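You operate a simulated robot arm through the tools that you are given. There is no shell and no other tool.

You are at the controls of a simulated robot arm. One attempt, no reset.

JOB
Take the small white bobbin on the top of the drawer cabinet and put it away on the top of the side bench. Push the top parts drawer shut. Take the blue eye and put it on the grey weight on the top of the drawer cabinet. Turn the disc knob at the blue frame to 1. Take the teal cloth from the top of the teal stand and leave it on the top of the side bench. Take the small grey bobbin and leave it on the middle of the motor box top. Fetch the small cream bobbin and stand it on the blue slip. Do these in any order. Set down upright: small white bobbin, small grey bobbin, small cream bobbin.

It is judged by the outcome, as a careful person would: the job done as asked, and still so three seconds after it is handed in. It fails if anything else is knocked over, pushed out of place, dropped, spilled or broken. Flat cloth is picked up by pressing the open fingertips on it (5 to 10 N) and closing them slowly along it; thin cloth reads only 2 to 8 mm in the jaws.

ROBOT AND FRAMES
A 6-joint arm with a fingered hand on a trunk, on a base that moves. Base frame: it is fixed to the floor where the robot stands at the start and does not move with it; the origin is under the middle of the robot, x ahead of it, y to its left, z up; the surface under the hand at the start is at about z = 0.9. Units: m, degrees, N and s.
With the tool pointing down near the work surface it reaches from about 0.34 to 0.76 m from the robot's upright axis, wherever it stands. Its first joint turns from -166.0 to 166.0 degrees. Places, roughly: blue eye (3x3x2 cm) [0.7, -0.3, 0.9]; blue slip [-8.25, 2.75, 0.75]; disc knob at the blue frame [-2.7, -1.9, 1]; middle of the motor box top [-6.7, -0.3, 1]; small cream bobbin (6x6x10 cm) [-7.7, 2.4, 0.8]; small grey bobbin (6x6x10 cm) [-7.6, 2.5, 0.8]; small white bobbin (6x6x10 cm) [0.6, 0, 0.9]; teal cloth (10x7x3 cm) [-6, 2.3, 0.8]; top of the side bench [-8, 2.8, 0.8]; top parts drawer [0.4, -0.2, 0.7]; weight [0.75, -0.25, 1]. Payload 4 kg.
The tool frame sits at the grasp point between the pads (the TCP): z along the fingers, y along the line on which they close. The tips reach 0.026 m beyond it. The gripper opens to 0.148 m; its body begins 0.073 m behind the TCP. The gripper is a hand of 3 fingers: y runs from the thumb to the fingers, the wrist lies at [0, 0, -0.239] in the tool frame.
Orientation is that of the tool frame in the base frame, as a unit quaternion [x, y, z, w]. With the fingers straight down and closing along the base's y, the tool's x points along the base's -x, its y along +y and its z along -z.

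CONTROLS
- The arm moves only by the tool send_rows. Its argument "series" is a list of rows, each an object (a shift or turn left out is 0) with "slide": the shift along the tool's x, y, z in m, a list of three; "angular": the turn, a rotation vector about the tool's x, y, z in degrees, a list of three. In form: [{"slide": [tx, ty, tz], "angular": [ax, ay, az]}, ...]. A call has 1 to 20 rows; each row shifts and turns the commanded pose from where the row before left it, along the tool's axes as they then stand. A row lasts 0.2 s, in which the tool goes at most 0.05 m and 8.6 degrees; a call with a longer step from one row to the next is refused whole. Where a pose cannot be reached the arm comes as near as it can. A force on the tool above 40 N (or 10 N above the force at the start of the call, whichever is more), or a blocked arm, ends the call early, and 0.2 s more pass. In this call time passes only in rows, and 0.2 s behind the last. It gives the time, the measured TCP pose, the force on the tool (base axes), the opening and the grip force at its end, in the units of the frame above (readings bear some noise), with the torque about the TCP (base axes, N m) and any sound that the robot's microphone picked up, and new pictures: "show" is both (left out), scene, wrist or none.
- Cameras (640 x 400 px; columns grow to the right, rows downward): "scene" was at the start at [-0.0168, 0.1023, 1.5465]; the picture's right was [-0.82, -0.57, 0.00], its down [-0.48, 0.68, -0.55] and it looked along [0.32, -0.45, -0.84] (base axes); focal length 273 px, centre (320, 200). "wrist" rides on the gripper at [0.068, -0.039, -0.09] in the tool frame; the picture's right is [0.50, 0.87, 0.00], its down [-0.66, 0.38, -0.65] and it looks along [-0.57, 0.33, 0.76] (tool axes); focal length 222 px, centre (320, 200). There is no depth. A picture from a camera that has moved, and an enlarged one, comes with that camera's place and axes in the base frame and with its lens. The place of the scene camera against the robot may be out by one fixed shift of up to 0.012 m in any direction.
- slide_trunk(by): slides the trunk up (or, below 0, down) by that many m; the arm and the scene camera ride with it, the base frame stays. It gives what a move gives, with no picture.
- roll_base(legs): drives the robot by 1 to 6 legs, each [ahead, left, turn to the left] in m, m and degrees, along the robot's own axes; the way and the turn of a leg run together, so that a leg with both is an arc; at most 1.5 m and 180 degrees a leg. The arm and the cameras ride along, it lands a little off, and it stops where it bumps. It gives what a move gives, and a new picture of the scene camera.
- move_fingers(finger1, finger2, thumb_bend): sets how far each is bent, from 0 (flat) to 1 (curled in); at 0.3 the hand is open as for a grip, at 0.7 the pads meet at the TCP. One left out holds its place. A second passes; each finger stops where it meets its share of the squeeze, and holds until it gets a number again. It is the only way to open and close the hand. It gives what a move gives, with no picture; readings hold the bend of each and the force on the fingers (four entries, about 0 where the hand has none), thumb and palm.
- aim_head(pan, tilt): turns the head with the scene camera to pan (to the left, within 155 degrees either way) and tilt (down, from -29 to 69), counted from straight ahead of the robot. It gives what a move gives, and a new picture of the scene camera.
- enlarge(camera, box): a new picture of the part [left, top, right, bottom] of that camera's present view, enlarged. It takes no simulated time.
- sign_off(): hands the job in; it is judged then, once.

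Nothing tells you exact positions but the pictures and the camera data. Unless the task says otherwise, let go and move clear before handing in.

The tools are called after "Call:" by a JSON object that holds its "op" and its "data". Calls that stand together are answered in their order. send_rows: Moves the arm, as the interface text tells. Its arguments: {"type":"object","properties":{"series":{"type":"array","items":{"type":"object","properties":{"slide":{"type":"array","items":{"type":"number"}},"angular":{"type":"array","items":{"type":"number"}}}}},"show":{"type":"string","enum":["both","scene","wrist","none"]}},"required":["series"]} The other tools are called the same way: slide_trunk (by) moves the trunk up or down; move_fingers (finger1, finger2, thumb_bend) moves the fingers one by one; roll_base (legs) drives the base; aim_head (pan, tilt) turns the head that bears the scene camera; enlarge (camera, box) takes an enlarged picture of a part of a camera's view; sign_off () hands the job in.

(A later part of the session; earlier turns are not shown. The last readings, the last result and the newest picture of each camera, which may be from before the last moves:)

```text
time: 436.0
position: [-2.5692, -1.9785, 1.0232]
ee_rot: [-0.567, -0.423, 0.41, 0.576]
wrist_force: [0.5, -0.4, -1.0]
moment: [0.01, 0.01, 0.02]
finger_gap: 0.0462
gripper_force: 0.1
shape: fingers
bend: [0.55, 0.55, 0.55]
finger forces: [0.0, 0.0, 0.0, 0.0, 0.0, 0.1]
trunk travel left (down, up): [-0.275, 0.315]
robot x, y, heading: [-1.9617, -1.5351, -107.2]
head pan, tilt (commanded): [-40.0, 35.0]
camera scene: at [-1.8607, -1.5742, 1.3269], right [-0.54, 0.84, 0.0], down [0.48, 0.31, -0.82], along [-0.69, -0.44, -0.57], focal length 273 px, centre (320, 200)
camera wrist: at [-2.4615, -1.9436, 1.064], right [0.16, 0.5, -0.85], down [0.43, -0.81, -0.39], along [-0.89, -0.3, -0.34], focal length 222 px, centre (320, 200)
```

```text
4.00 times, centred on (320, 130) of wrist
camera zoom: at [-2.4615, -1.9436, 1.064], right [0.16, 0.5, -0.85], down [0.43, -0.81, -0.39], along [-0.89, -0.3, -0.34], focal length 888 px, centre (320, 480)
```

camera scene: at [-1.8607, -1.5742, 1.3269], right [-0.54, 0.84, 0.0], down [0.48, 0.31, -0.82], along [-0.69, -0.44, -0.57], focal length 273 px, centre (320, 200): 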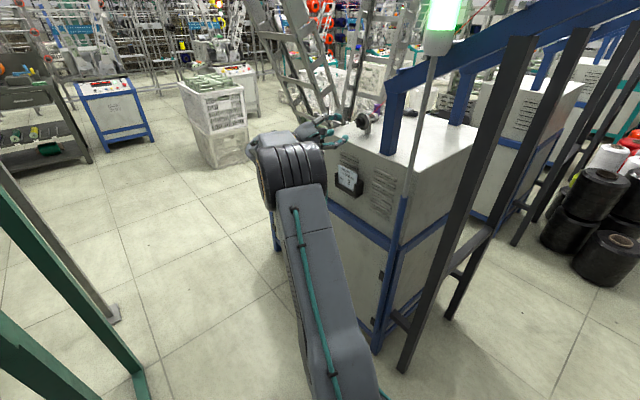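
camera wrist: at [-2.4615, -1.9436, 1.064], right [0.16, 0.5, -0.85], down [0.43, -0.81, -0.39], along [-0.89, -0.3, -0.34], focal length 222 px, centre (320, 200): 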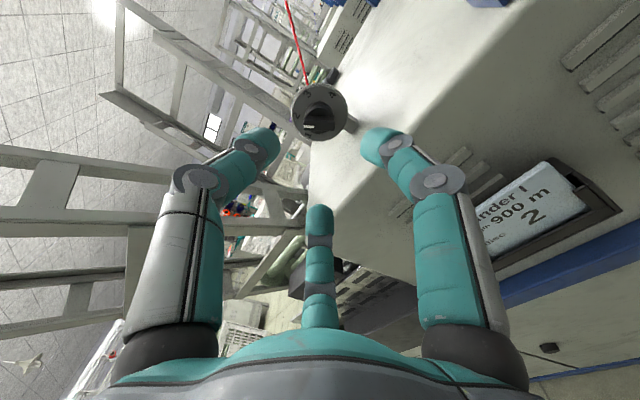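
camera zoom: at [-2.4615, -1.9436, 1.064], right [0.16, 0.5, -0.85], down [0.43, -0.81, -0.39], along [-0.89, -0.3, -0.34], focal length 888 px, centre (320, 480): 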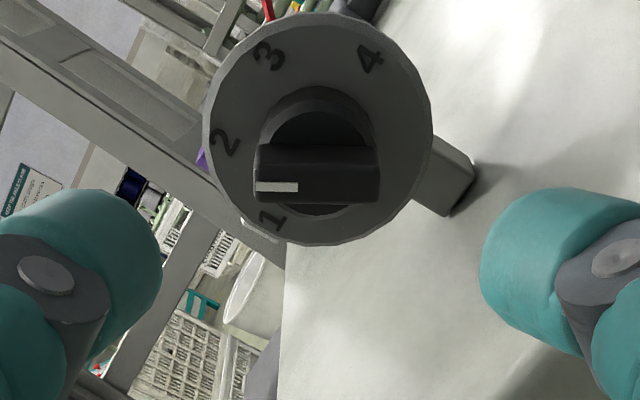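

The hand is aligned with the dial axis to within 1–2 mm, and the knob front is at about 9 cm ahead. I'll narrow the fingers a little and advance carefully.

Call:
{"op": "move_fingers", "data": {"finger1": 0.57, "finger2": 0.57, "thumb_bend": 0.57}}

Call:
{"op": "send_rows", "data": {"series": [{"slide": [0, 0, 0.025]}, {"slide": [0, 0, 0.025]}, {"slide": [0, 0, 0.015]}], "show": "both"}}

Call:
{"op": "enlarge", "data": {"camera": "wrist", "box": [240, 100, 400, 200]}}

Call:
{"op": "enlarge", "data": {"camera": "scene", "box": [310, 90, 400, 150]}}

```text
time: 437.0
position: [-2.5696, -1.9784, 1.024]
ee_rot: [-0.567, -0.423, 0.41, 0.576]
wrist_force: [0.8, -0.7, -0.4]
moment: [-0.02, -0.01, 0.02]
finger_gap: 0.043
gripper_force: 0.1
shape: fingers
bend: [0.56, 0.56, 0.56]
finger forces: [0.0, 0.0, 0.0, 0.0, 0.1, 0.0]
trunk travel left (down, up): [-0.275, 0.315]
robot x, y, heading: [-1.9614, -1.5325, -107.4]
head pan, tilt (commanded): [-40.0, 35.0]
```

```text
time: 437.8
position: [-2.6319, -1.9587, 1.0244]
ee_rot: [-0.567, -0.423, 0.409, 0.576]
wrist_force: [-0.1, -1.0, 0.3]
moment: [0.03, 0.02, 0.02]
finger_gap: 0.0429
gripper_force: 0.0
shape: fingers
bend: [0.56, 0.56, 0.56]
finger forces: [0.1, 0.1, 0.0, 0.0, 0.1, 0.0]
trunk travel left (down, up): [-0.275, 0.315]
robot x, y, heading: [-1.9616, -1.5325, -107.4]
head pan, tilt (commanded): [-40.0, 35.0]
camera scene: at [-1.8608, -1.5741, 1.3269], right [-0.54, 0.84, 0.0], down [0.48, 0.31, -0.82], along [-0.69, -0.44, -0.57], focal length 273 px, centre (320, 200)
camera wrist: at [-2.5234, -1.9237, 1.0639], right [0.16, 0.49, -0.85], down [0.42, -0.82, -0.39], along [-0.89, -0.3, -0.34], focal length 222 px, centre (320, 200)
```

scene: 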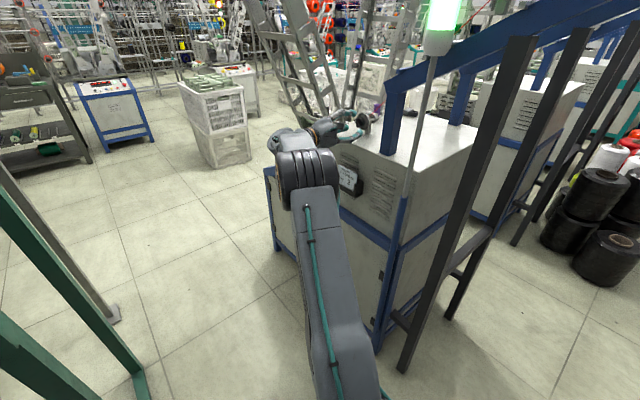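
wrist: 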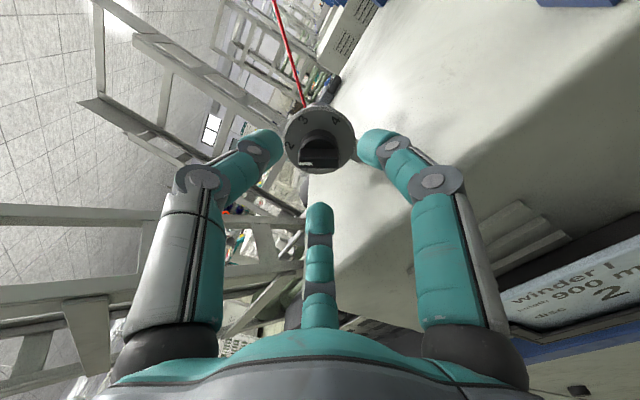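

```text
4.00 times, centred on (320, 150) of wrist
camera zoom: at [-2.5234, -1.9237, 1.0639], right [0.16, 0.49, -0.85], down [0.42, -0.82, -0.39], along [-0.89, -0.3, -0.34], focal length 888 px, centre (320, 400)
```

zoom: 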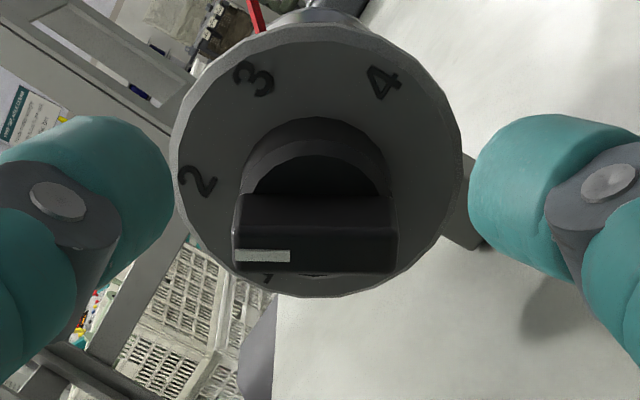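

```text
6.67 times, centred on (355, 120) of scene
camera zoom: at [-1.8608, -1.5741, 1.3269], right [-0.54, 0.84, 0.0], down [0.48, 0.31, -0.82], along [-0.69, -0.44, -0.57], focal length 1820 px, centre (87, 733)
```

zoom: 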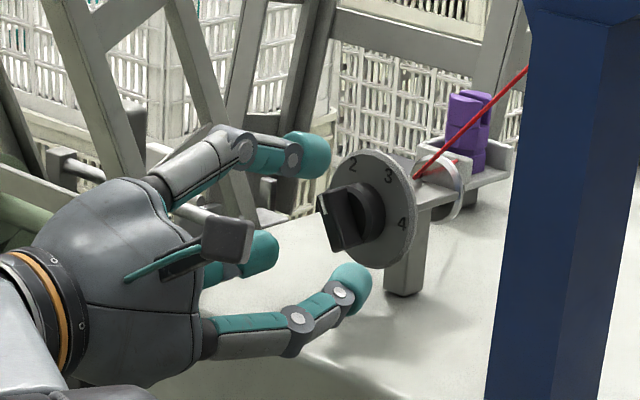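

The fingers surround the knob neatly with clearance to the box top. I'll advance the last 2.4 cm.

Call:
{"op": "send_rows", "data": {"series": [{"slide": [0, 0, 0.012]}], "show": "none"}}

Call:
{"op": "send_rows", "data": {"series": [{"slide": [0, 0, 0.011]}], "show": "none"}}

Call:
{"op": "enlarge", "data": {"camera": "scene", "box": [310, 90, 400, 150]}}

Call:
{"op": "enlarge", "data": {"camera": "wrist", "box": [240, 100, 400, 200]}}

```text
time: 438.2
position: [-2.6437, -1.955, 1.0242]
ee_rot: [-0.566, -0.423, 0.411, 0.577]
wrist_force: [0.3, 1.1, 0.2]
moment: [0.01, -0.03, 0.02]
finger_gap: 0.0429
gripper_force: 0.0
shape: fingers
bend: [0.56, 0.56, 0.56]
finger forces: [0.0, 0.0, 0.0, 0.0, 0.0, 0.1]
trunk travel left (down, up): [-0.275, 0.315]
robot x, y, heading: [-1.9605, -1.5377, -107.3]
head pan, tilt (commanded): [-40.0, 35.0]
```

```text
time: 438.6
position: [-2.6532, -1.952, 1.0234]
ee_rot: [-0.567, -0.423, 0.41, 0.576]
wrist_force: [-0.5, 0.2, 0.3]
moment: [0.01, -0.02, 0.0]
finger_gap: 0.043
gripper_force: 0.2
shape: fingers
bend: [0.56, 0.56, 0.56]
finger forces: [0.1, 0.0, 0.0, 0.0, 0.0, 0.1]
trunk travel left (down, up): [-0.275, 0.315]
robot x, y, heading: [-1.9609, -1.5332, -107.5]
head pan, tilt (commanded): [-40.0, 35.0]
```

```text
6.67 times, centred on (355, 120) of scene
camera zoom: at [-1.8608, -1.5741, 1.3269], right [-0.54, 0.84, 0.0], down [0.48, 0.31, -0.82], along [-0.69, -0.44, -0.57], focal length 1820 px, centre (87, 733)
```

zoom: 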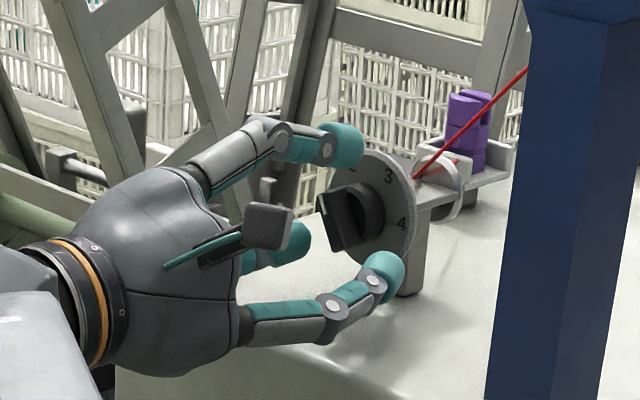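

```text
4.00 times, centred on (320, 150) of wrist
camera zoom: at [-2.545, -1.9167, 1.0642], right [0.16, 0.49, -0.85], down [0.42, -0.82, -0.39], along [-0.89, -0.3, -0.34], focal length 888 px, centre (320, 400)
```

zoom: 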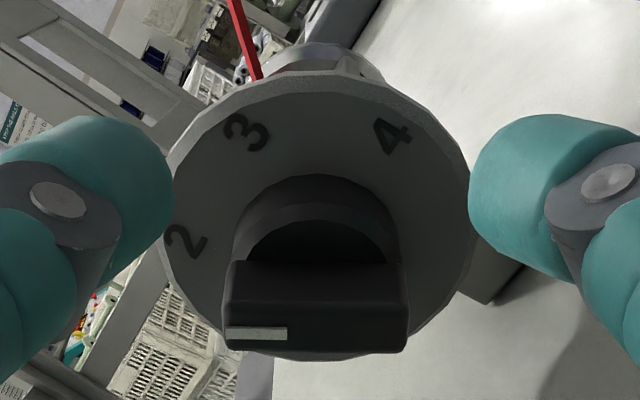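

The tips are around the knob just short of the dial plate. I'll close slowly on the bar.

Call:
{"op": "move_fingers", "data": {"finger1": 0.61, "finger2": 0.61, "thumb_bend": 0.61}}

Call:
{"op": "enlarge", "data": {"camera": "scene", "box": [310, 90, 400, 150]}}

Call:
{"op": "enlarge", "data": {"camera": "wrist", "box": [240, 100, 400, 200]}}

```text
time: 439.6
position: [-2.653, -1.9521, 1.0223]
ee_rot: [-0.566, -0.425, 0.41, 0.576]
wrist_force: [1.0, 0.1, -0.3]
moment: [0.01, 0.02, 0.02]
finger_gap: 0.027
gripper_force: 0.1
shape: fingers
bend: [0.61, 0.61, 0.61]
finger forces: [0.0, 0.0, 0.0, 0.0, 0.0, 0.0]
trunk travel left (down, up): [-0.275, 0.315]
robot x, y, heading: [-1.9604, -1.5368, -107.3]
head pan, tilt (commanded): [-40.0, 35.0]
```

```text
6.67 times, centred on (355, 120) of scene
camera zoom: at [-1.861, -1.5741, 1.3269], right [-0.54, 0.84, 0.0], down [0.48, 0.31, -0.82], along [-0.69, -0.44, -0.57], focal length 1820 px, centre (87, 733)
```

zoom: 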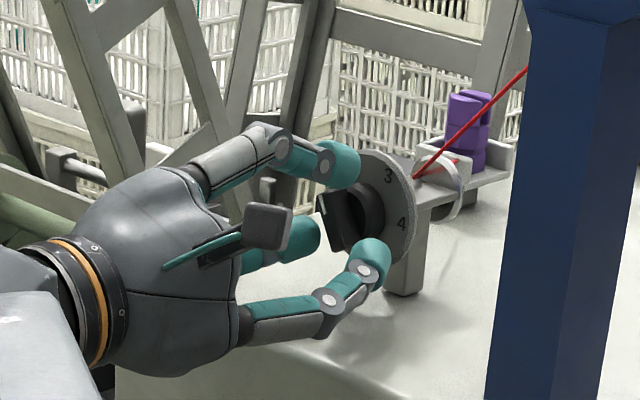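

```text
4.00 times, centred on (320, 150) of wrist
camera zoom: at [-2.5451, -1.9168, 1.0641], right [0.16, 0.49, -0.85], down [0.42, -0.82, -0.39], along [-0.89, -0.3, -0.34], focal length 888 px, centre (320, 400)
```

zoom: 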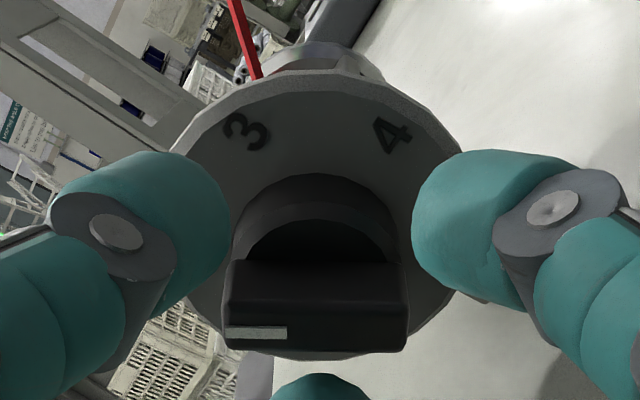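

The fingertips are in front of the plate around the knob. I'll close to contact.

Call:
{"op": "move_fingers", "data": {"finger1": 0.67, "finger2": 0.67, "thumb_bend": 0.67}}

Call:
{"op": "enlarge", "data": {"camera": "wrist", "box": [240, 100, 400, 200]}}

Call:
{"op": "enlarge", "data": {"camera": "scene", "box": [325, 95, 385, 140]}}

```text
time: 440.6
position: [-2.6523, -1.952, 1.0224]
ee_rot: [-0.566, -0.423, 0.41, 0.576]
wrist_force: [-0.5, -1.1, -0.4]
moment: [0.01, -0.01, 0.04]
finger_gap: 0.0085
gripper_force: 0.9
shape: fingers
bend: [0.67, 0.65, 0.67]
finger forces: [0.0, 1.8, 0.1, 0.1, 0.2, 0.0]
trunk travel left (down, up): [-0.275, 0.315]
robot x, y, heading: [-1.9618, -1.5347, -107.3]
head pan, tilt (commanded): [-40.0, 35.0]
```

```text
4.00 times, centred on (320, 150) of wrist
camera zoom: at [-2.5452, -1.917, 1.0639], right [0.16, 0.49, -0.85], down [0.42, -0.82, -0.39], along [-0.89, -0.3, -0.34], focal length 888 px, centre (320, 400)
```

zoom: 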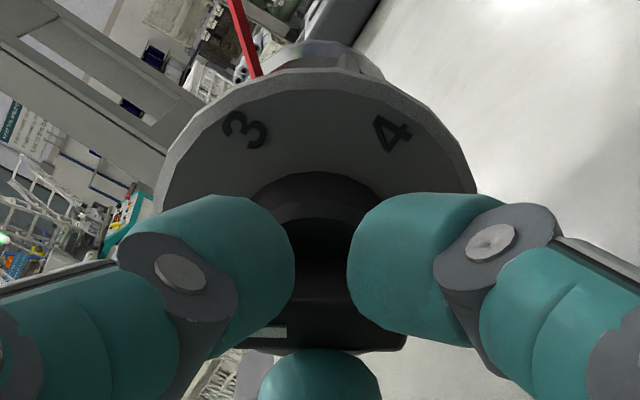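

```text
8.89 times, centred on (355, 118) of scene
camera zoom: at [-1.8611, -1.5743, 1.3269], right [-0.54, 0.84, 0.0], down [0.48, 0.31, -0.82], along [-0.69, -0.44, -0.57], focal length 2427 px, centre (9, 933)
```

zoom: 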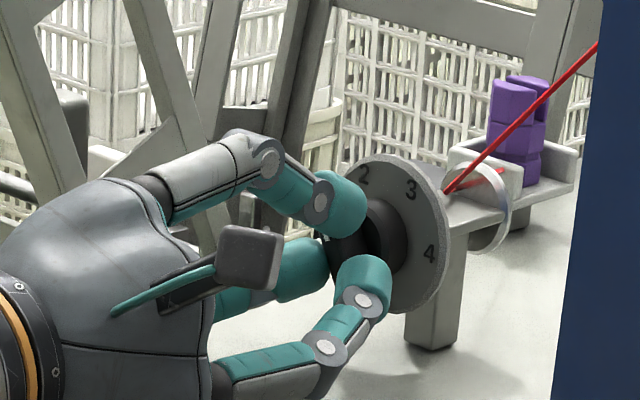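

Finger 2 has touched the bar. I'll close all a little more to grip it from both sides.

Call:
{"op": "move_fingers", "data": {"finger1": 0.73, "finger2": 0.69, "thumb_bend": 0.73}}

Call:
{"op": "enlarge", "data": {"camera": "wrist", "box": [240, 100, 400, 200]}}

Call:
{"op": "enlarge", "data": {"camera": "scene", "box": [325, 95, 385, 140]}}

```text
time: 441.6
position: [-2.6536, -1.9517, 1.0235]
ee_rot: [-0.566, -0.423, 0.411, 0.576]
wrist_force: [0.0, -1.5, 0.3]
moment: [0.02, 0.02, 0.03]
finger_gap: 0.0
gripper_force: 1.8
shape: fingers
bend: [0.72, 0.65, 0.71]
finger forces: [0.0, 3.5, 0.0, 0.0, 0.1, 0.0]
trunk travel left (down, up): [-0.275, 0.315]
robot x, y, heading: [-1.9642, -1.5348, -107.3]
head pan, tilt (commanded): [-40.0, 35.0]
```

```text
4.00 times, centred on (320, 150) of wrist
camera zoom: at [-2.5452, -1.9169, 1.0641], right [0.16, 0.49, -0.85], down [0.42, -0.82, -0.39], along [-0.89, -0.3, -0.34], focal length 888 px, centre (320, 400)
```

zoom: 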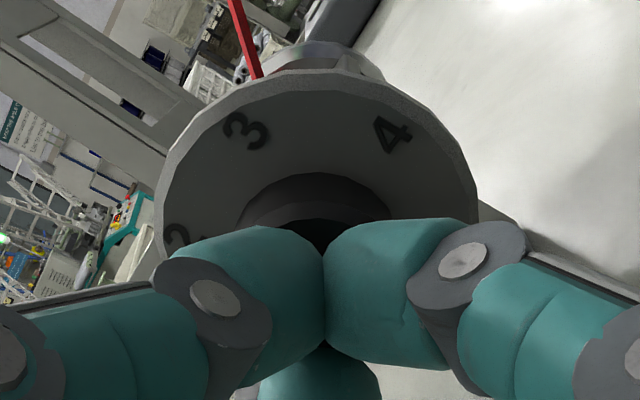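

```text
8.89 times, centred on (355, 118) of scene
camera zoom: at [-1.861, -1.5742, 1.3269], right [-0.54, 0.84, 0.0], down [0.48, 0.31, -0.82], along [-0.69, -0.44, -0.57], focal length 2427 px, centre (9, 933)
```

zoom: 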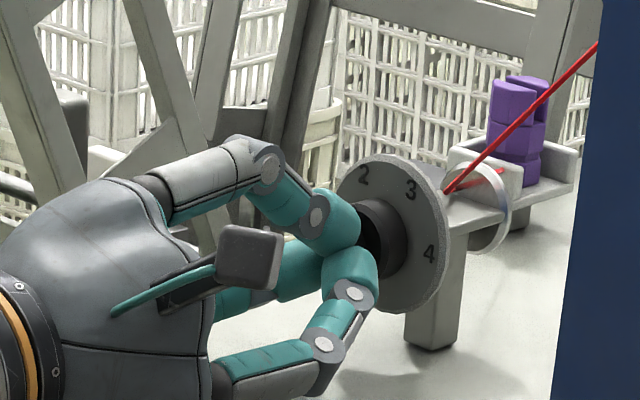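

The thumb and finger 1 show no force, so they may have closed in front of the bar. I'll reopen slightly and look.

Call:
{"op": "move_fingers", "data": {"finger1": 0.58, "finger2": 0.58, "thumb_bend": 0.58}}

Call:
{"op": "enlarge", "data": {"camera": "wrist", "box": [256, 110, 384, 190]}}

Call:
{"op": "enlarge", "data": {"camera": "scene", "box": [335, 98, 383, 134]}}

```text
time: 442.6
position: [-2.6536, -1.9509, 1.0237]
ee_rot: [-0.566, -0.422, 0.411, 0.577]
wrist_force: [-0.5, 0.5, 1.1]
moment: [0.02, -0.04, 0.02]
finger_gap: 0.0387
gripper_force: 0.1
shape: fingers
bend: [0.57, 0.57, 0.57]
finger forces: [0.0, 0.1, 0.0, 0.0, 0.0, 0.0]
trunk travel left (down, up): [-0.275, 0.315]
robot x, y, heading: [-1.9619, -1.5332, -107.3]
head pan, tilt (commanded): [-40.0, 35.0]
```

```text
5.00 times, centred on (320, 150) of wrist
camera zoom: at [-2.5451, -1.9167, 1.0641], right [0.16, 0.49, -0.85], down [0.42, -0.82, -0.39], along [-0.89, -0.3, -0.34], focal length 1111 px, centre (320, 450)
```

zoom: 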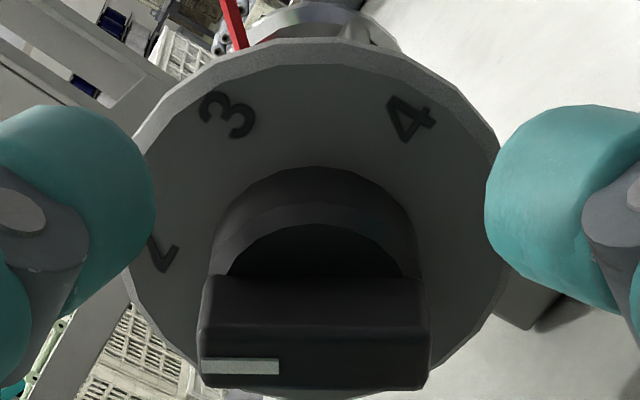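

```text
11.11 times, centred on (359, 116) of scene
camera zoom: at [-1.8609, -1.5741, 1.3269], right [-0.54, 0.84, 0.0], down [0.48, 0.31, -0.82], along [-0.69, -0.44, -0.57], focal length 3033 px, centre (-113, 1133)
```

zoom: 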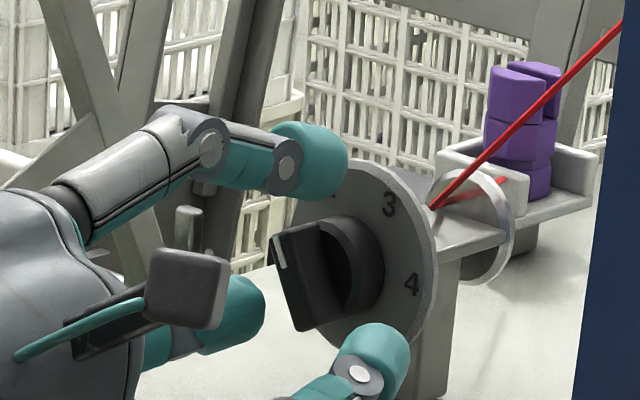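

The knob hasn't moved; the dial plate is nearer 2.004, so I can go about 1 cm deeper for a real overlap with the bar. I'll advance and close again.

Call:
{"op": "send_rows", "data": {"series": [{"slide": [0, 0, 0.006]}], "show": "none"}}

Call:
{"op": "send_rows", "data": {"series": [{"slide": [0, 0, 0.005]}], "show": "none"}}

Call:
{"op": "move_fingers", "data": {"finger1": 0.63, "finger2": 0.63, "thumb_bend": 0.63}}

Call:
{"op": "enlarge", "data": {"camera": "wrist", "box": [256, 110, 384, 190]}}

Call:
{"op": "enlarge", "data": {"camera": "scene", "box": [335, 98, 383, 134]}}

```text
time: 443.0
position: [-2.659, -1.9504, 1.0238]
ee_rot: [-0.566, -0.424, 0.41, 0.576]
wrist_force: [0.1, -0.2, -0.3]
moment: [0.0, 0.02, 0.02]
finger_gap: 0.0385
gripper_force: 0.1
shape: fingers
bend: [0.57, 0.57, 0.57]
finger forces: [0.0, 0.1, 0.0, 0.0, 0.0, 0.0]
trunk travel left (down, up): [-0.275, 0.315]
robot x, y, heading: [-1.961, -1.5336, -107.3]
head pan, tilt (commanded): [-40.0, 35.0]
```

```text
time: 443.4
position: [-2.6642, -1.9486, 1.0236]
ee_rot: [-0.566, -0.423, 0.41, 0.576]
wrist_force: [-0.9, -0.5, -0.3]
moment: [0.0, 0.04, -0.03]
finger_gap: 0.0388
gripper_force: 0.1
shape: fingers
bend: [0.57, 0.57, 0.57]
finger forces: [0.0, 0.0, 0.0, 0.1, 0.0, 0.0]
trunk travel left (down, up): [-0.275, 0.315]
robot x, y, heading: [-1.9581, -1.5312, -107.4]
head pan, tilt (commanded): [-40.0, 35.0]
```

```text
time: 444.4
position: [-2.664, -1.9498, 1.0243]
ee_rot: [-0.567, -0.423, 0.41, 0.576]
wrist_force: [-1.2, -2.4, -1.8]
moment: [-0.04, -0.05, 0.09]
finger_gap: 0.0204
gripper_force: 2.2
shape: fingers
bend: [0.63, 0.6, 0.63]
finger forces: [0.0, 3.2, 0.0, 0.0, 0.0, 0.0]
trunk travel left (down, up): [-0.275, 0.315]
robot x, y, heading: [-1.9625, -1.5356, -107.6]
head pan, tilt (commanded): [-40.0, 35.0]
```

```text
5.00 times, centred on (320, 150) of wrist
camera zoom: at [-2.5559, -1.9138, 1.064], right [0.16, 0.5, -0.85], down [0.42, -0.82, -0.39], along [-0.89, -0.3, -0.34], focal length 1111 px, centre (320, 450)
```

zoom: 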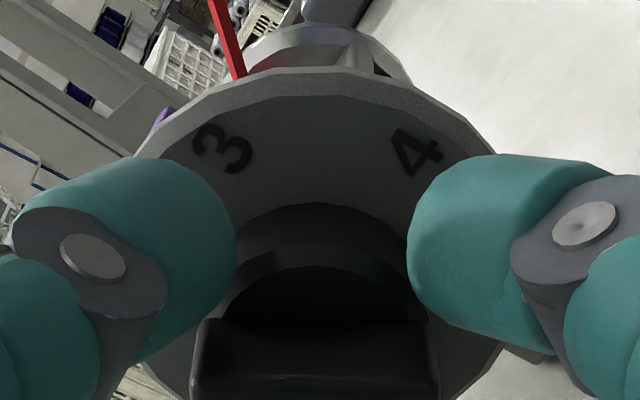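

```text
11.11 times, centred on (359, 116) of scene
camera zoom: at [-1.8612, -1.5745, 1.3269], right [-0.54, 0.84, 0.0], down [0.48, 0.31, -0.82], along [-0.69, -0.44, -0.57], focal length 3033 px, centre (-113, 1133)
```

zoom: 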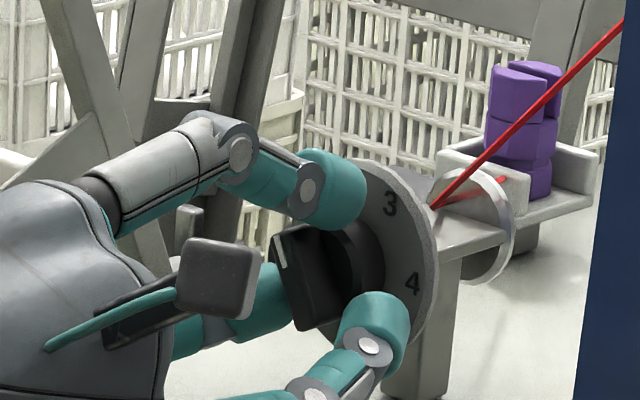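

Finger 2 now presses the bar's far side, and the thumb and finger 1 are just short of its other side. I'll close those two further.

Call:
{"op": "move_fingers", "data": {"finger1": 0.67, "finger2": 0.64, "thumb_bend": 0.67}}

Call:
{"op": "enlarge", "data": {"camera": "wrist", "box": [256, 110, 384, 190]}}

Call:
{"op": "enlarge", "data": {"camera": "scene", "box": [335, 98, 383, 134]}}

```text
time: 445.4
position: [-2.6638, -1.9495, 1.0235]
ee_rot: [-0.567, -0.423, 0.409, 0.577]
wrist_force: [-0.2, -2.0, -0.2]
moment: [0.01, -0.01, 0.04]
finger_gap: 0.013
gripper_force: 3.9
shape: fingers
bend: [0.65, 0.59, 0.66]
finger forces: [1.1, 3.8, 0.1, 0.1, 2.1, 0.0]
trunk travel left (down, up): [-0.275, 0.315]
robot x, y, heading: [-1.9629, -1.5359, -107.5]
head pan, tilt (commanded): [-40.0, 35.0]
```

```text
5.00 times, centred on (320, 150) of wrist
camera zoom: at [-2.5556, -1.9136, 1.0643], right [0.16, 0.49, -0.85], down [0.42, -0.82, -0.39], along [-0.89, -0.3, -0.34], focal length 1111 px, centre (320, 450)
```

zoom: 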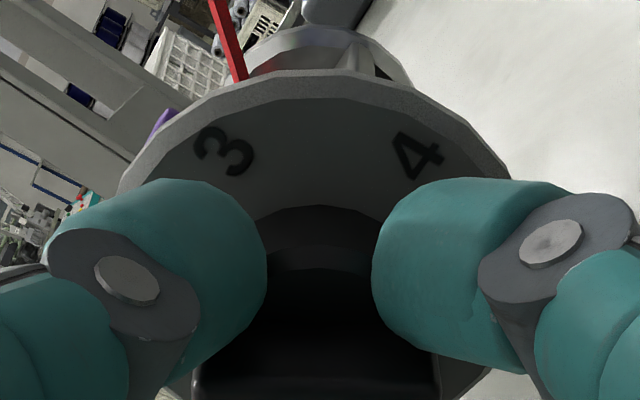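

```text
11.11 times, centred on (359, 116) of scene
camera zoom: at [-1.8609, -1.5743, 1.3269], right [-0.54, 0.84, 0.0], down [0.48, 0.31, -0.82], along [-0.69, -0.44, -0.57], focal length 3033 px, centre (-113, 1133)
```

zoom: 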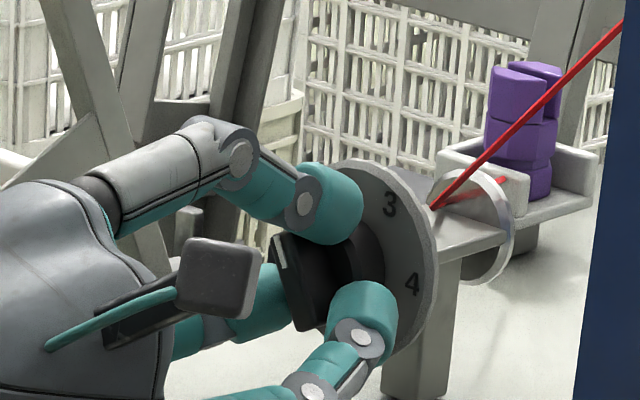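

All three digits now hold the bar (1–4 N). I'll squeeze a bit more and turn anticlockwise in two stages so no finger points straight down into the box top; first 35°.

Call:
{"op": "move_fingers", "data": {"finger1": 0.69, "finger2": 0.66, "thumb_bend": 0.69}}

Call:
{"op": "send_rows", "data": {"series": [{"angular": [0, 0, -5]}, {"angular": [0, 0, -6]}, {"angular": [0, 0, -6]}], "show": "wrist"}}

Call:
{"op": "enlarge", "data": {"camera": "scene", "box": [335, 98, 383, 134]}}

```text
time: 446.4
position: [-2.6642, -1.9483, 1.0237]
ee_rot: [-0.566, -0.422, 0.41, 0.577]
wrist_force: [3.1, -2.1, 0.0]
moment: [0.01, 0.0, 0.01]
finger_gap: 0.0098
gripper_force: 5.6
shape: fingers
bend: [0.66, 0.6, 0.67]
finger forces: [2.2, 4.8, 0.0, 0.1, 3.7, 0.0]
trunk travel left (down, up): [-0.275, 0.315]
robot x, y, heading: [-1.9654, -1.5353, -107.6]
head pan, tilt (commanded): [-40.0, 35.0]
```

```text
time: 447.2
position: [-2.6637, -1.9496, 1.0246]
ee_rot: [-0.497, -0.502, 0.321, 0.631]
wrist_force: [2.6, -4.8, 1.8]
moment: [0.02, 0.11, 0.06]
finger_gap: 0.0084
gripper_force: 5.8
shape: fingers
bend: [0.67, 0.6, 0.67]
finger forces: [1.8, 4.2, 0.0, 0.1, 5.0, 0.0]
trunk travel left (down, up): [-0.275, 0.315]
robot x, y, heading: [-1.9609, -1.5357, -107.3]
head pan, tilt (commanded): [-40.0, 35.0]
camera wrist: at [-2.5597, -1.928, 1.0826], right [0.23, 0.71, -0.66], down [0.47, -0.68, -0.57], along [-0.85, -0.18, -0.49], focal length 222 px, centre (320, 200)
```

wrist: 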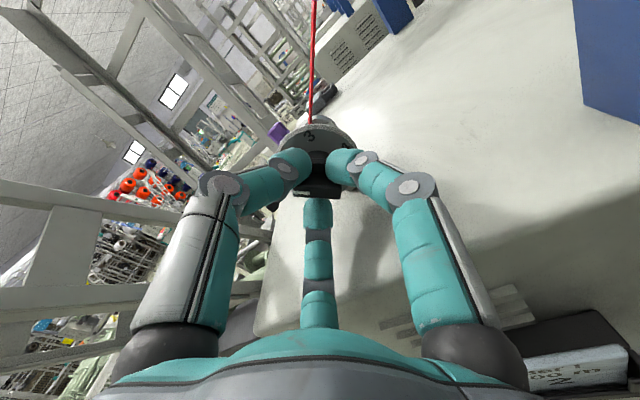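

```text
11.11 times, centred on (359, 116) of scene
camera zoom: at [-1.8604, -1.5744, 1.3269], right [-0.54, 0.84, 0.0], down [0.48, 0.31, -0.82], along [-0.69, -0.44, -0.57], focal length 3033 px, centre (-113, 1133)
```

zoom: 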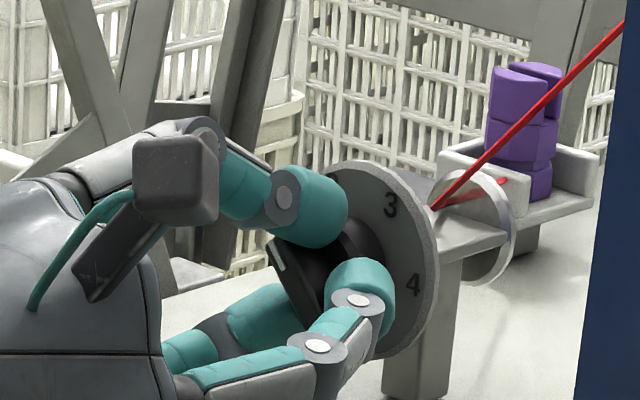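

Call:
{"op": "enlarge", "data": {"camera": "wrist", "box": [256, 100, 384, 210]}}

```text
3.64 times, centred on (320, 155) of wrist
camera zoom: at [-2.5597, -1.928, 1.0826], right [0.23, 0.71, -0.66], down [0.47, -0.68, -0.57], along [-0.85, -0.18, -0.49], focal length 808 px, centre (320, 364)
```

zoom: 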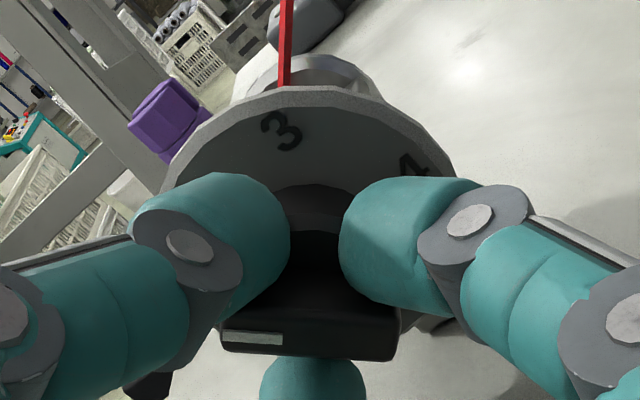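

The bar turns with the hand. I'll continue to about 35° total.

Call:
{"op": "send_rows", "data": {"series": [{"angular": [0, 0, -6]}, {"angular": [0, 0, -6]}, {"angular": [0, 0, -6]}], "show": "wrist"}}

Call:
{"op": "enlarge", "data": {"camera": "wrist", "box": [256, 100, 384, 210]}}

Call:
{"op": "enlarge", "data": {"camera": "scene", "box": [325, 95, 385, 145]}}

```text
time: 448.0
position: [-2.6626, -1.9485, 1.0243]
ee_rot: [-0.412, -0.574, 0.217, 0.673]
wrist_force: [6.0, -6.5, 2.8]
moment: [0.04, 0.12, 0.15]
finger_gap: 0.0057
gripper_force: 9.4
shape: fingers
bend: [0.68, 0.61, 0.68]
finger forces: [2.1, 3.5, 0.0, 0.1, 12.4, 0.0]
trunk travel left (down, up): [-0.275, 0.315]
robot x, y, heading: [-1.9597, -1.5341, -107.5]
head pan, tilt (commanded): [-40.0, 35.0]
camera wrist: at [-2.5657, -1.9482, 1.0956], right [0.28, 0.87, -0.4], down [0.53, -0.49, -0.69], along [-0.8, -0.02, -0.6], focal length 222 px, centre (320, 200)
```

wrist: 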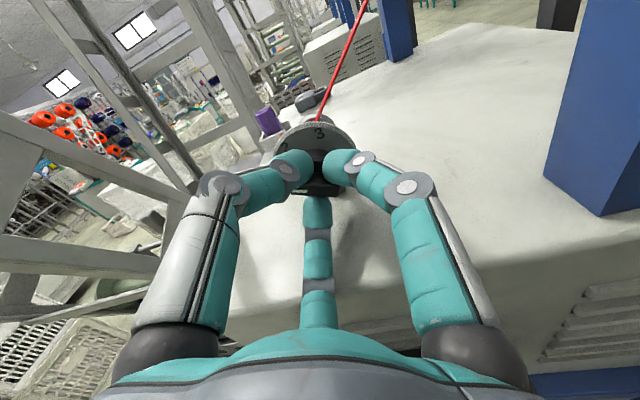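

```text
3.64 times, centred on (320, 155) of wrist
camera zoom: at [-2.5657, -1.9482, 1.0956], right [0.28, 0.87, -0.4], down [0.53, -0.49, -0.69], along [-0.8, -0.02, -0.6], focal length 808 px, centre (320, 364)
```

zoom: 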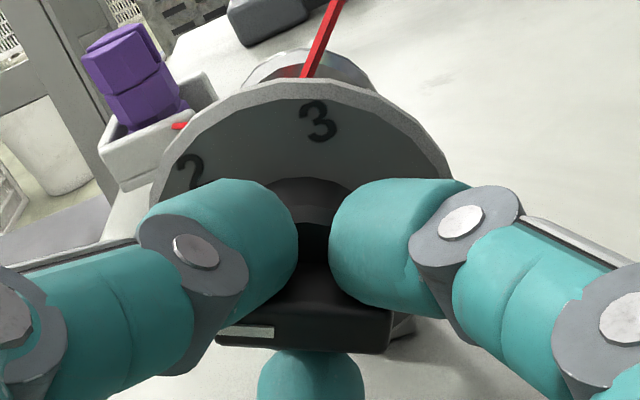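

```text
8.00 times, centred on (355, 120) of scene
camera zoom: at [-1.86, -1.5747, 1.3268], right [-0.54, 0.84, 0.0], down [0.48, 0.31, -0.82], along [-0.69, -0.44, -0.57], focal length 2184 px, centre (40, 840)
```

zoom: 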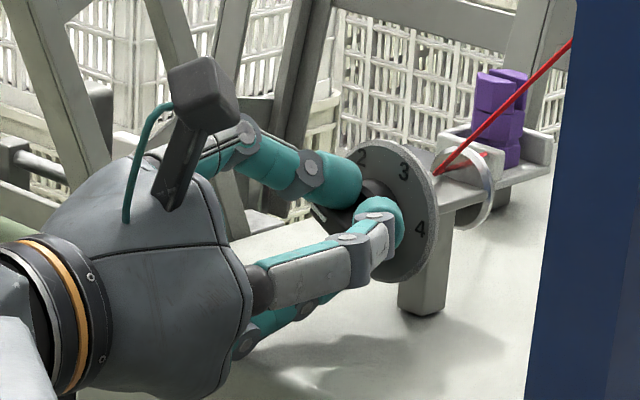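

The pointer has moved to about 156° so far. I'll check the clearance between the lowest finger and the box top.

Call:
{"op": "enlarge", "data": {"camera": "scene", "box": [300, 95, 400, 175]}}

Call:
{"op": "aim_head", "data": {"pan": -35, "tilt": 20}}

Call:
{"op": "enlarge", "data": {"camera": "scene", "box": [240, 160, 400, 260]}}

```text
5.00 times, centred on (350, 135) of scene
camera zoom: at [-1.86, -1.5747, 1.3268], right [-0.54, 0.84, 0.0], down [0.48, 0.31, -0.82], along [-0.69, -0.44, -0.57], focal length 1365 px, centre (170, 525)
```

zoom: 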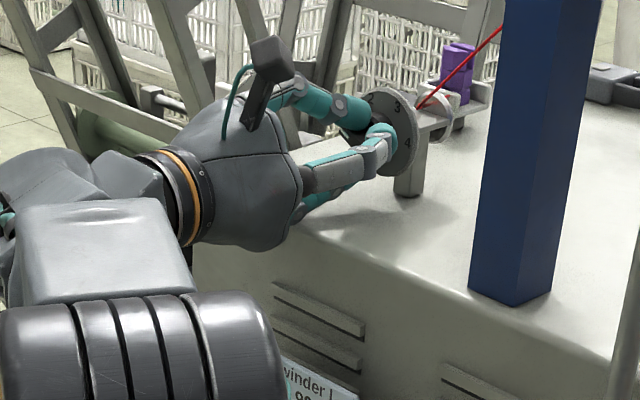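

```text
time: 448.8
position: [-2.6633, -1.9505, 1.0244]
ee_rot: [-0.412, -0.574, 0.219, 0.673]
wrist_force: [7.3, -7.6, 1.4]
moment: [0.04, 0.16, 0.21]
finger_gap: 0.0057
gripper_force: 9.8
shape: fingers
bend: [0.68, 0.61, 0.68]
finger forces: [2.0, 3.7, 0.0, 0.0, 14.1, 0.0]
trunk travel left (down, up): [-0.275, 0.315]
robot x, y, heading: [-1.9592, -1.5348, -107.3]
head pan, tilt (commanded): [-35.0, 20.0]
camera scene: at [-1.8595, -1.5842, 1.3506], right [-0.61, 0.79, 0.0], down [0.27, 0.21, -0.94], along [-0.74, -0.57, -0.34], focal length 273 px, centre (320, 200)
```

scene: 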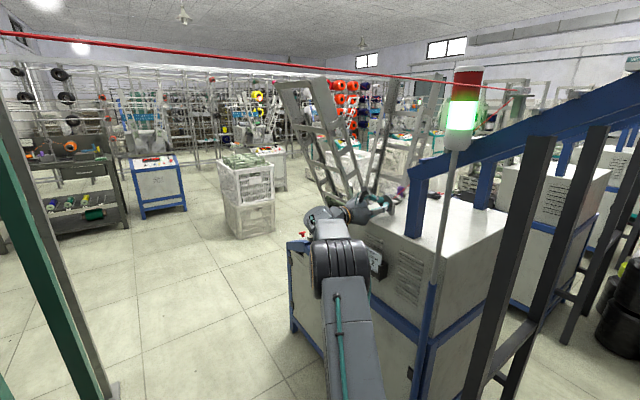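

```text
4.00 times, centred on (320, 210) of scene
camera zoom: at [-1.8595, -1.5842, 1.3506], right [-0.61, 0.79, 0.0], down [0.27, 0.21, -0.94], along [-0.74, -0.57, -0.34], focal length 1092 px, centre (320, 160)
```

zoom: 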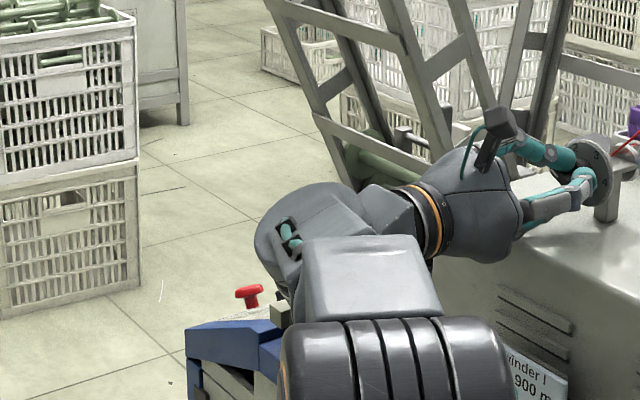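

The thumb tip presses the hub axially a little. I'll ease back 3 mm, release, rotate the hand back 60° and re-grip for the second stage.

Call:
{"op": "send_rows", "data": {"series": [{"slide": [0, 0, -0.003]}], "show": "none"}}

Call:
{"op": "move_fingers", "data": {"finger1": 0.57, "finger2": 0.55, "thumb_bend": 0.57}}

Call:
{"op": "enlarge", "data": {"camera": "wrist", "box": [240, 90, 400, 210]}}

```text
time: 449.2
position: [-2.6623, -1.9491, 1.0233]
ee_rot: [-0.413, -0.574, 0.217, 0.673]
wrist_force: [-0.1, -5.5, 0.3]
moment: [-0.01, -0.01, 0.1]
finger_gap: 0.0062
gripper_force: 4.6
shape: fingers
bend: [0.68, 0.61, 0.67]
finger forces: [0.7, 3.2, 0.0, 0.0, 4.9, 0.0]
trunk travel left (down, up): [-0.275, 0.315]
robot x, y, heading: [-1.9596, -1.5381, -107.7]
head pan, tilt (commanded): [-35.0, 20.0]
```

```text
time: 450.2
position: [-2.6603, -1.949, 1.023]
ee_rot: [-0.413, -0.574, 0.219, 0.673]
wrist_force: [0.4, 0.0, 2.3]
moment: [-0.03, -0.07, 0.0]
finger_gap: 0.0421
gripper_force: 1.0
shape: fingers
bend: [0.56, 0.56, 0.56]
finger forces: [0.1, 2.1, 0.1, 0.0, 0.0, 0.0]
trunk travel left (down, up): [-0.275, 0.315]
robot x, y, heading: [-1.9635, -1.5376, -107.2]
head pan, tilt (commanded): [-35.0, 20.0]
```

```text
3.33 times, centred on (320, 150) of wrist
camera zoom: at [-2.5635, -1.9478, 1.0958], right [0.28, 0.87, -0.4], down [0.53, -0.49, -0.69], along [-0.8, -0.02, -0.6], focal length 740 px, centre (320, 367)
```

zoom: 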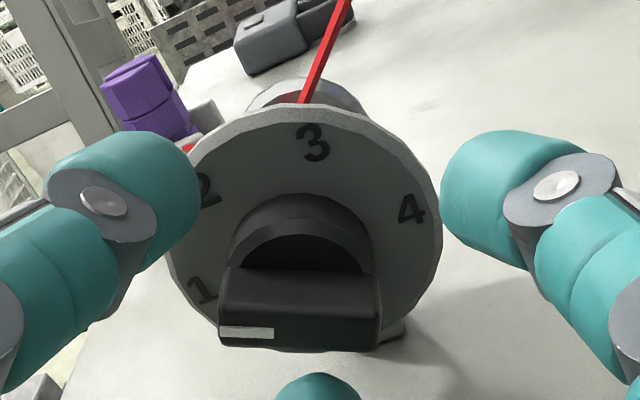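

The pointer is now at 156°, and numbers confirm 1 at 180°. Finger 2 brushed the box top as it opened, so I'll curl it slightly, then rotate the hand back 60° clear of the knob.

Call:
{"op": "move_fingers", "data": {"finger1": 0.58, "finger2": 0.59, "thumb_bend": 0.58}}

Call:
{"op": "send_rows", "data": {"series": [{"slide": [0, 0, -0.012]}, {"angular": [0, 0, 7.5]}, {"angular": [0, 0, 7.5]}, {"angular": [0, 0, 7.5]}, {"angular": [0, 0, 7.5]}, {"angular": [0, 0, 7.5]}, {"angular": [0, 0, 7.5]}, {"angular": [0, 0, 7.5]}, {"angular": [0, 0, 7.5]}], "show": "wrist"}}

Call:
{"op": "enlarge", "data": {"camera": "wrist", "box": [240, 90, 400, 210]}}

```text
time: 451.2
position: [-2.6604, -1.9493, 1.0239]
ee_rot: [-0.413, -0.574, 0.217, 0.673]
wrist_force: [-0.8, -0.3, 0.0]
moment: [0.0, 0.02, 0.04]
finger_gap: 0.04
gripper_force: 0.1
shape: fingers
bend: [0.57, 0.59, 0.57]
finger forces: [0.0, 0.0, 0.0, 0.1, 0.0, 0.1]
trunk travel left (down, up): [-0.275, 0.315]
robot x, y, heading: [-1.9556, -1.5348, -107.4]
head pan, tilt (commanded): [-35.0, 20.0]
```

```text
time: 453.2
position: [-2.6489, -1.9527, 1.0224]
ee_rot: [0.645, 0.289, -0.526, -0.473]
wrist_force: [0.0, -0.1, -0.5]
moment: [0.03, 0.02, 0.01]
finger_gap: 0.0397
gripper_force: 0.1
shape: fingers
bend: [0.57, 0.59, 0.57]
finger forces: [0.1, 0.2, 0.0, 0.1, 0.0, 0.1]
trunk travel left (down, up): [-0.275, 0.315]
robot x, y, heading: [-1.9633, -1.5335, -107.3]
head pan, tilt (commanded): [-35.0, 20.0]
camera wrist: at [-2.5382, -1.9074, 1.0321], right [0.03, 0.1, -0.99], down [0.39, -0.92, -0.08], along [-0.92, -0.39, -0.07], focal length 222 px, centre (320, 200)
```

wrist: 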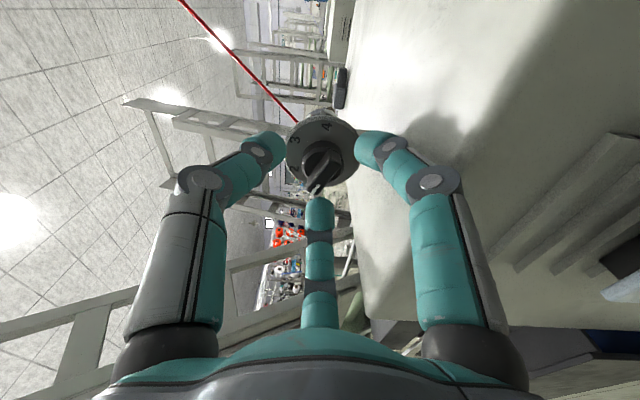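

```text
3.33 times, centred on (320, 150) of wrist
camera zoom: at [-2.5382, -1.9074, 1.0321], right [0.03, 0.1, -0.99], down [0.39, -0.92, -0.08], along [-0.92, -0.39, -0.07], focal length 740 px, centre (320, 367)
```

zoom: 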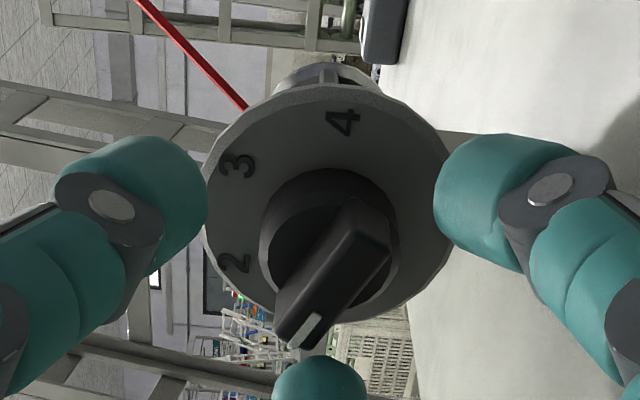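

The hand is rolled back; the thumb faces one flank of the bar and the two fingers the other. I'll centre on the axis (6 mm left, 3 mm down), advance, and close.

Call:
{"op": "send_rows", "data": {"series": [{"slide": [-0.0043, 0.0051, 0]}, {"slide": [0, 0, 0.007]}, {"slide": [0, 0, 0.005]}], "show": "none"}}

Call:
{"op": "move_fingers", "data": {"finger1": 0.63, "finger2": 0.63, "thumb_bend": 0.63}}

Call:
{"op": "enlarge", "data": {"camera": "wrist", "box": [240, 90, 400, 210]}}

```text
time: 454.0
position: [-2.6629, -1.9547, 1.0203]
ee_rot: [0.645, 0.29, -0.525, -0.474]
wrist_force: [0.8, -0.7, -0.4]
moment: [0.03, -0.01, -0.02]
finger_gap: 0.0396
gripper_force: 0.0
shape: fingers
bend: [0.57, 0.59, 0.57]
finger forces: [0.0, 0.0, 0.0, 0.1, 0.0, 0.0]
trunk travel left (down, up): [-0.275, 0.315]
robot x, y, heading: [-1.9655, -1.5308, -107.5]
head pan, tilt (commanded): [-35.0, 20.0]
```

```text
time: 455.0
position: [-2.6632, -1.9554, 1.0207]
ee_rot: [0.645, 0.29, -0.525, -0.474]
wrist_force: [0.8, 0.3, -0.4]
moment: [-0.02, -0.02, 0.03]
finger_gap: 0.022
gripper_force: 0.2
shape: fingers
bend: [0.62, 0.62, 0.63]
finger forces: [0.7, 0.3, 0.0, 0.1, 0.1, 0.0]
trunk travel left (down, up): [-0.275, 0.315]
robot x, y, heading: [-1.9582, -1.5365, -107.4]
head pan, tilt (commanded): [-35.0, 20.0]
```

```text
3.33 times, centred on (320, 150) of wrist
camera zoom: at [-2.5515, -1.9096, 1.0293], right [0.03, 0.1, -0.99], down [0.39, -0.92, -0.08], along [-0.92, -0.39, -0.07], focal length 740 px, centre (320, 367)
```

zoom: 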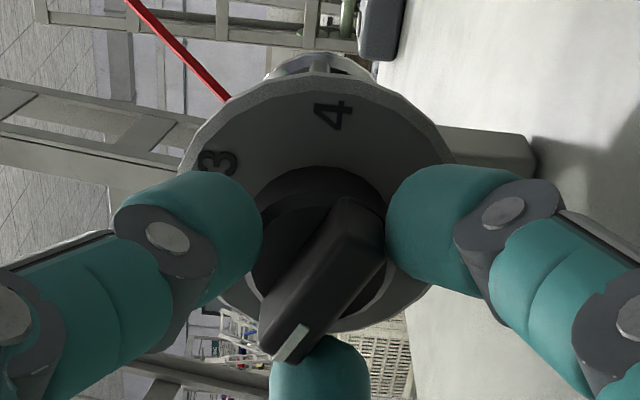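

Fingers 1 and 2 are touching the bar's lower flank. I'll bring the thumb in and squeeze.

Call:
{"op": "move_fingers", "data": {"finger1": 0.66, "finger2": 0.66, "thumb_bend": 0.69}}

Call:
{"op": "enlarge", "data": {"camera": "wrist", "box": [240, 90, 400, 210]}}

```text
time: 456.0
position: [-2.6627, -1.9549, 1.0209]
ee_rot: [0.645, 0.291, -0.525, -0.474]
wrist_force: [1.4, 1.3, -0.7]
moment: [0.0, 0.0, -0.05]
finger_gap: 0.0151
gripper_force: 3.2
shape: fingers
bend: [0.62, 0.63, 0.67]
finger forces: [2.8, 1.6, 0.0, 0.1, 2.7, 0.1]
trunk travel left (down, up): [-0.275, 0.315]
robot x, y, heading: [-1.9599, -1.536, -107.4]
head pan, tilt (commanded): [-35.0, 20.0]
```

```text
3.33 times, centred on (320, 150) of wrist
camera zoom: at [-2.5515, -1.9095, 1.0294], right [0.03, 0.1, -0.99], down [0.39, -0.92, -0.08], along [-0.92, -0.39, -0.07], focal length 740 px, centre (320, 367)
```

zoom: 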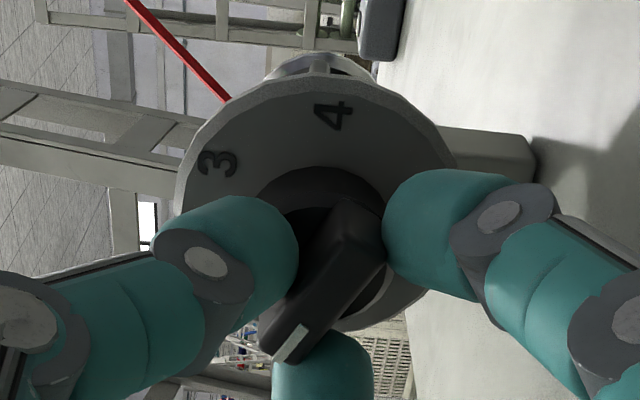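

The bar is gripped on both flanks. I'll turn the remaining 24° anticlockwise.

Call:
{"op": "move_fingers", "data": {"finger1": 0.68, "finger2": 0.68, "thumb_bend": 0.71}}

Call:
{"op": "send_rows", "data": {"series": [{"angular": [0, 0, -6]}, {"angular": [0, 0, -6]}, {"angular": [0, 0, -6]}, {"angular": [0, 0, -6]}], "show": "wrist"}}

Call:
{"op": "enlarge", "data": {"camera": "wrist", "box": [240, 90, 400, 210]}}

```text
time: 457.0
position: [-2.6621, -1.9538, 1.0204]
ee_rot: [0.645, 0.291, -0.525, -0.474]
wrist_force: [-0.1, 2.0, -1.0]
moment: [-0.03, 0.0, -0.05]
finger_gap: 0.0152
gripper_force: 6.0
shape: fingers
bend: [0.63, 0.64, 0.68]
finger forces: [3.9, 2.6, 0.0, 0.1, 5.0, 0.1]
trunk travel left (down, up): [-0.275, 0.315]
robot x, y, heading: [-1.9655, -1.533, -107.4]
head pan, tilt (commanded): [-35.0, 20.0]
```

```text
time: 458.0
position: [-2.6625, -1.9545, 1.021]
ee_rot: [-0.57, -0.418, 0.415, 0.573]
wrist_force: [-0.2, 1.4, -0.3]
moment: [0.02, -0.02, 0.02]
finger_gap: 0.015
gripper_force: 5.7
shape: fingers
bend: [0.63, 0.64, 0.68]
finger forces: [3.9, 2.9, 0.1, 0.0, 4.5, 0.0]
trunk travel left (down, up): [-0.275, 0.315]
robot x, y, heading: [-1.9621, -1.533, -107.2]
head pan, tilt (commanded): [-35.0, 20.0]
camera wrist: at [-2.5546, -1.919, 1.0603], right [0.15, 0.48, -0.86], down [0.42, -0.82, -0.38], along [-0.89, -0.31, -0.33], focal length 222 px, centre (320, 200)
```

wrist: 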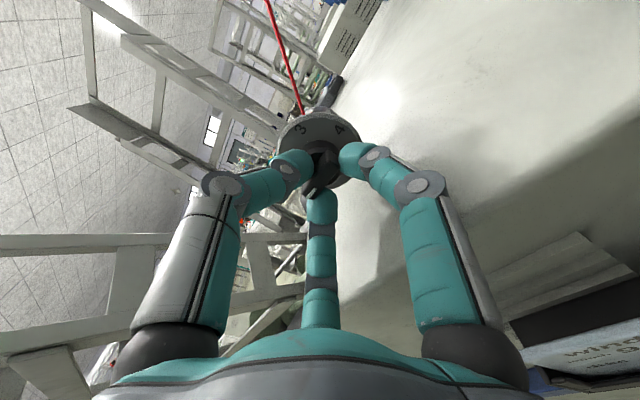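

```text
3.33 times, centred on (320, 150) of wrist
camera zoom: at [-2.5546, -1.919, 1.0603], right [0.15, 0.48, -0.86], down [0.42, -0.82, -0.38], along [-0.89, -0.31, -0.33], focal length 740 px, centre (320, 367)
```

zoom: 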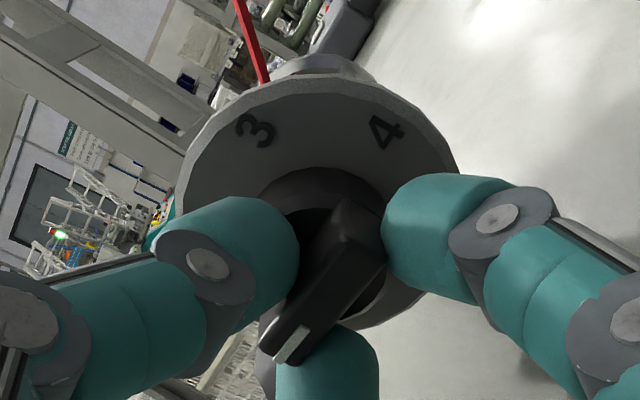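

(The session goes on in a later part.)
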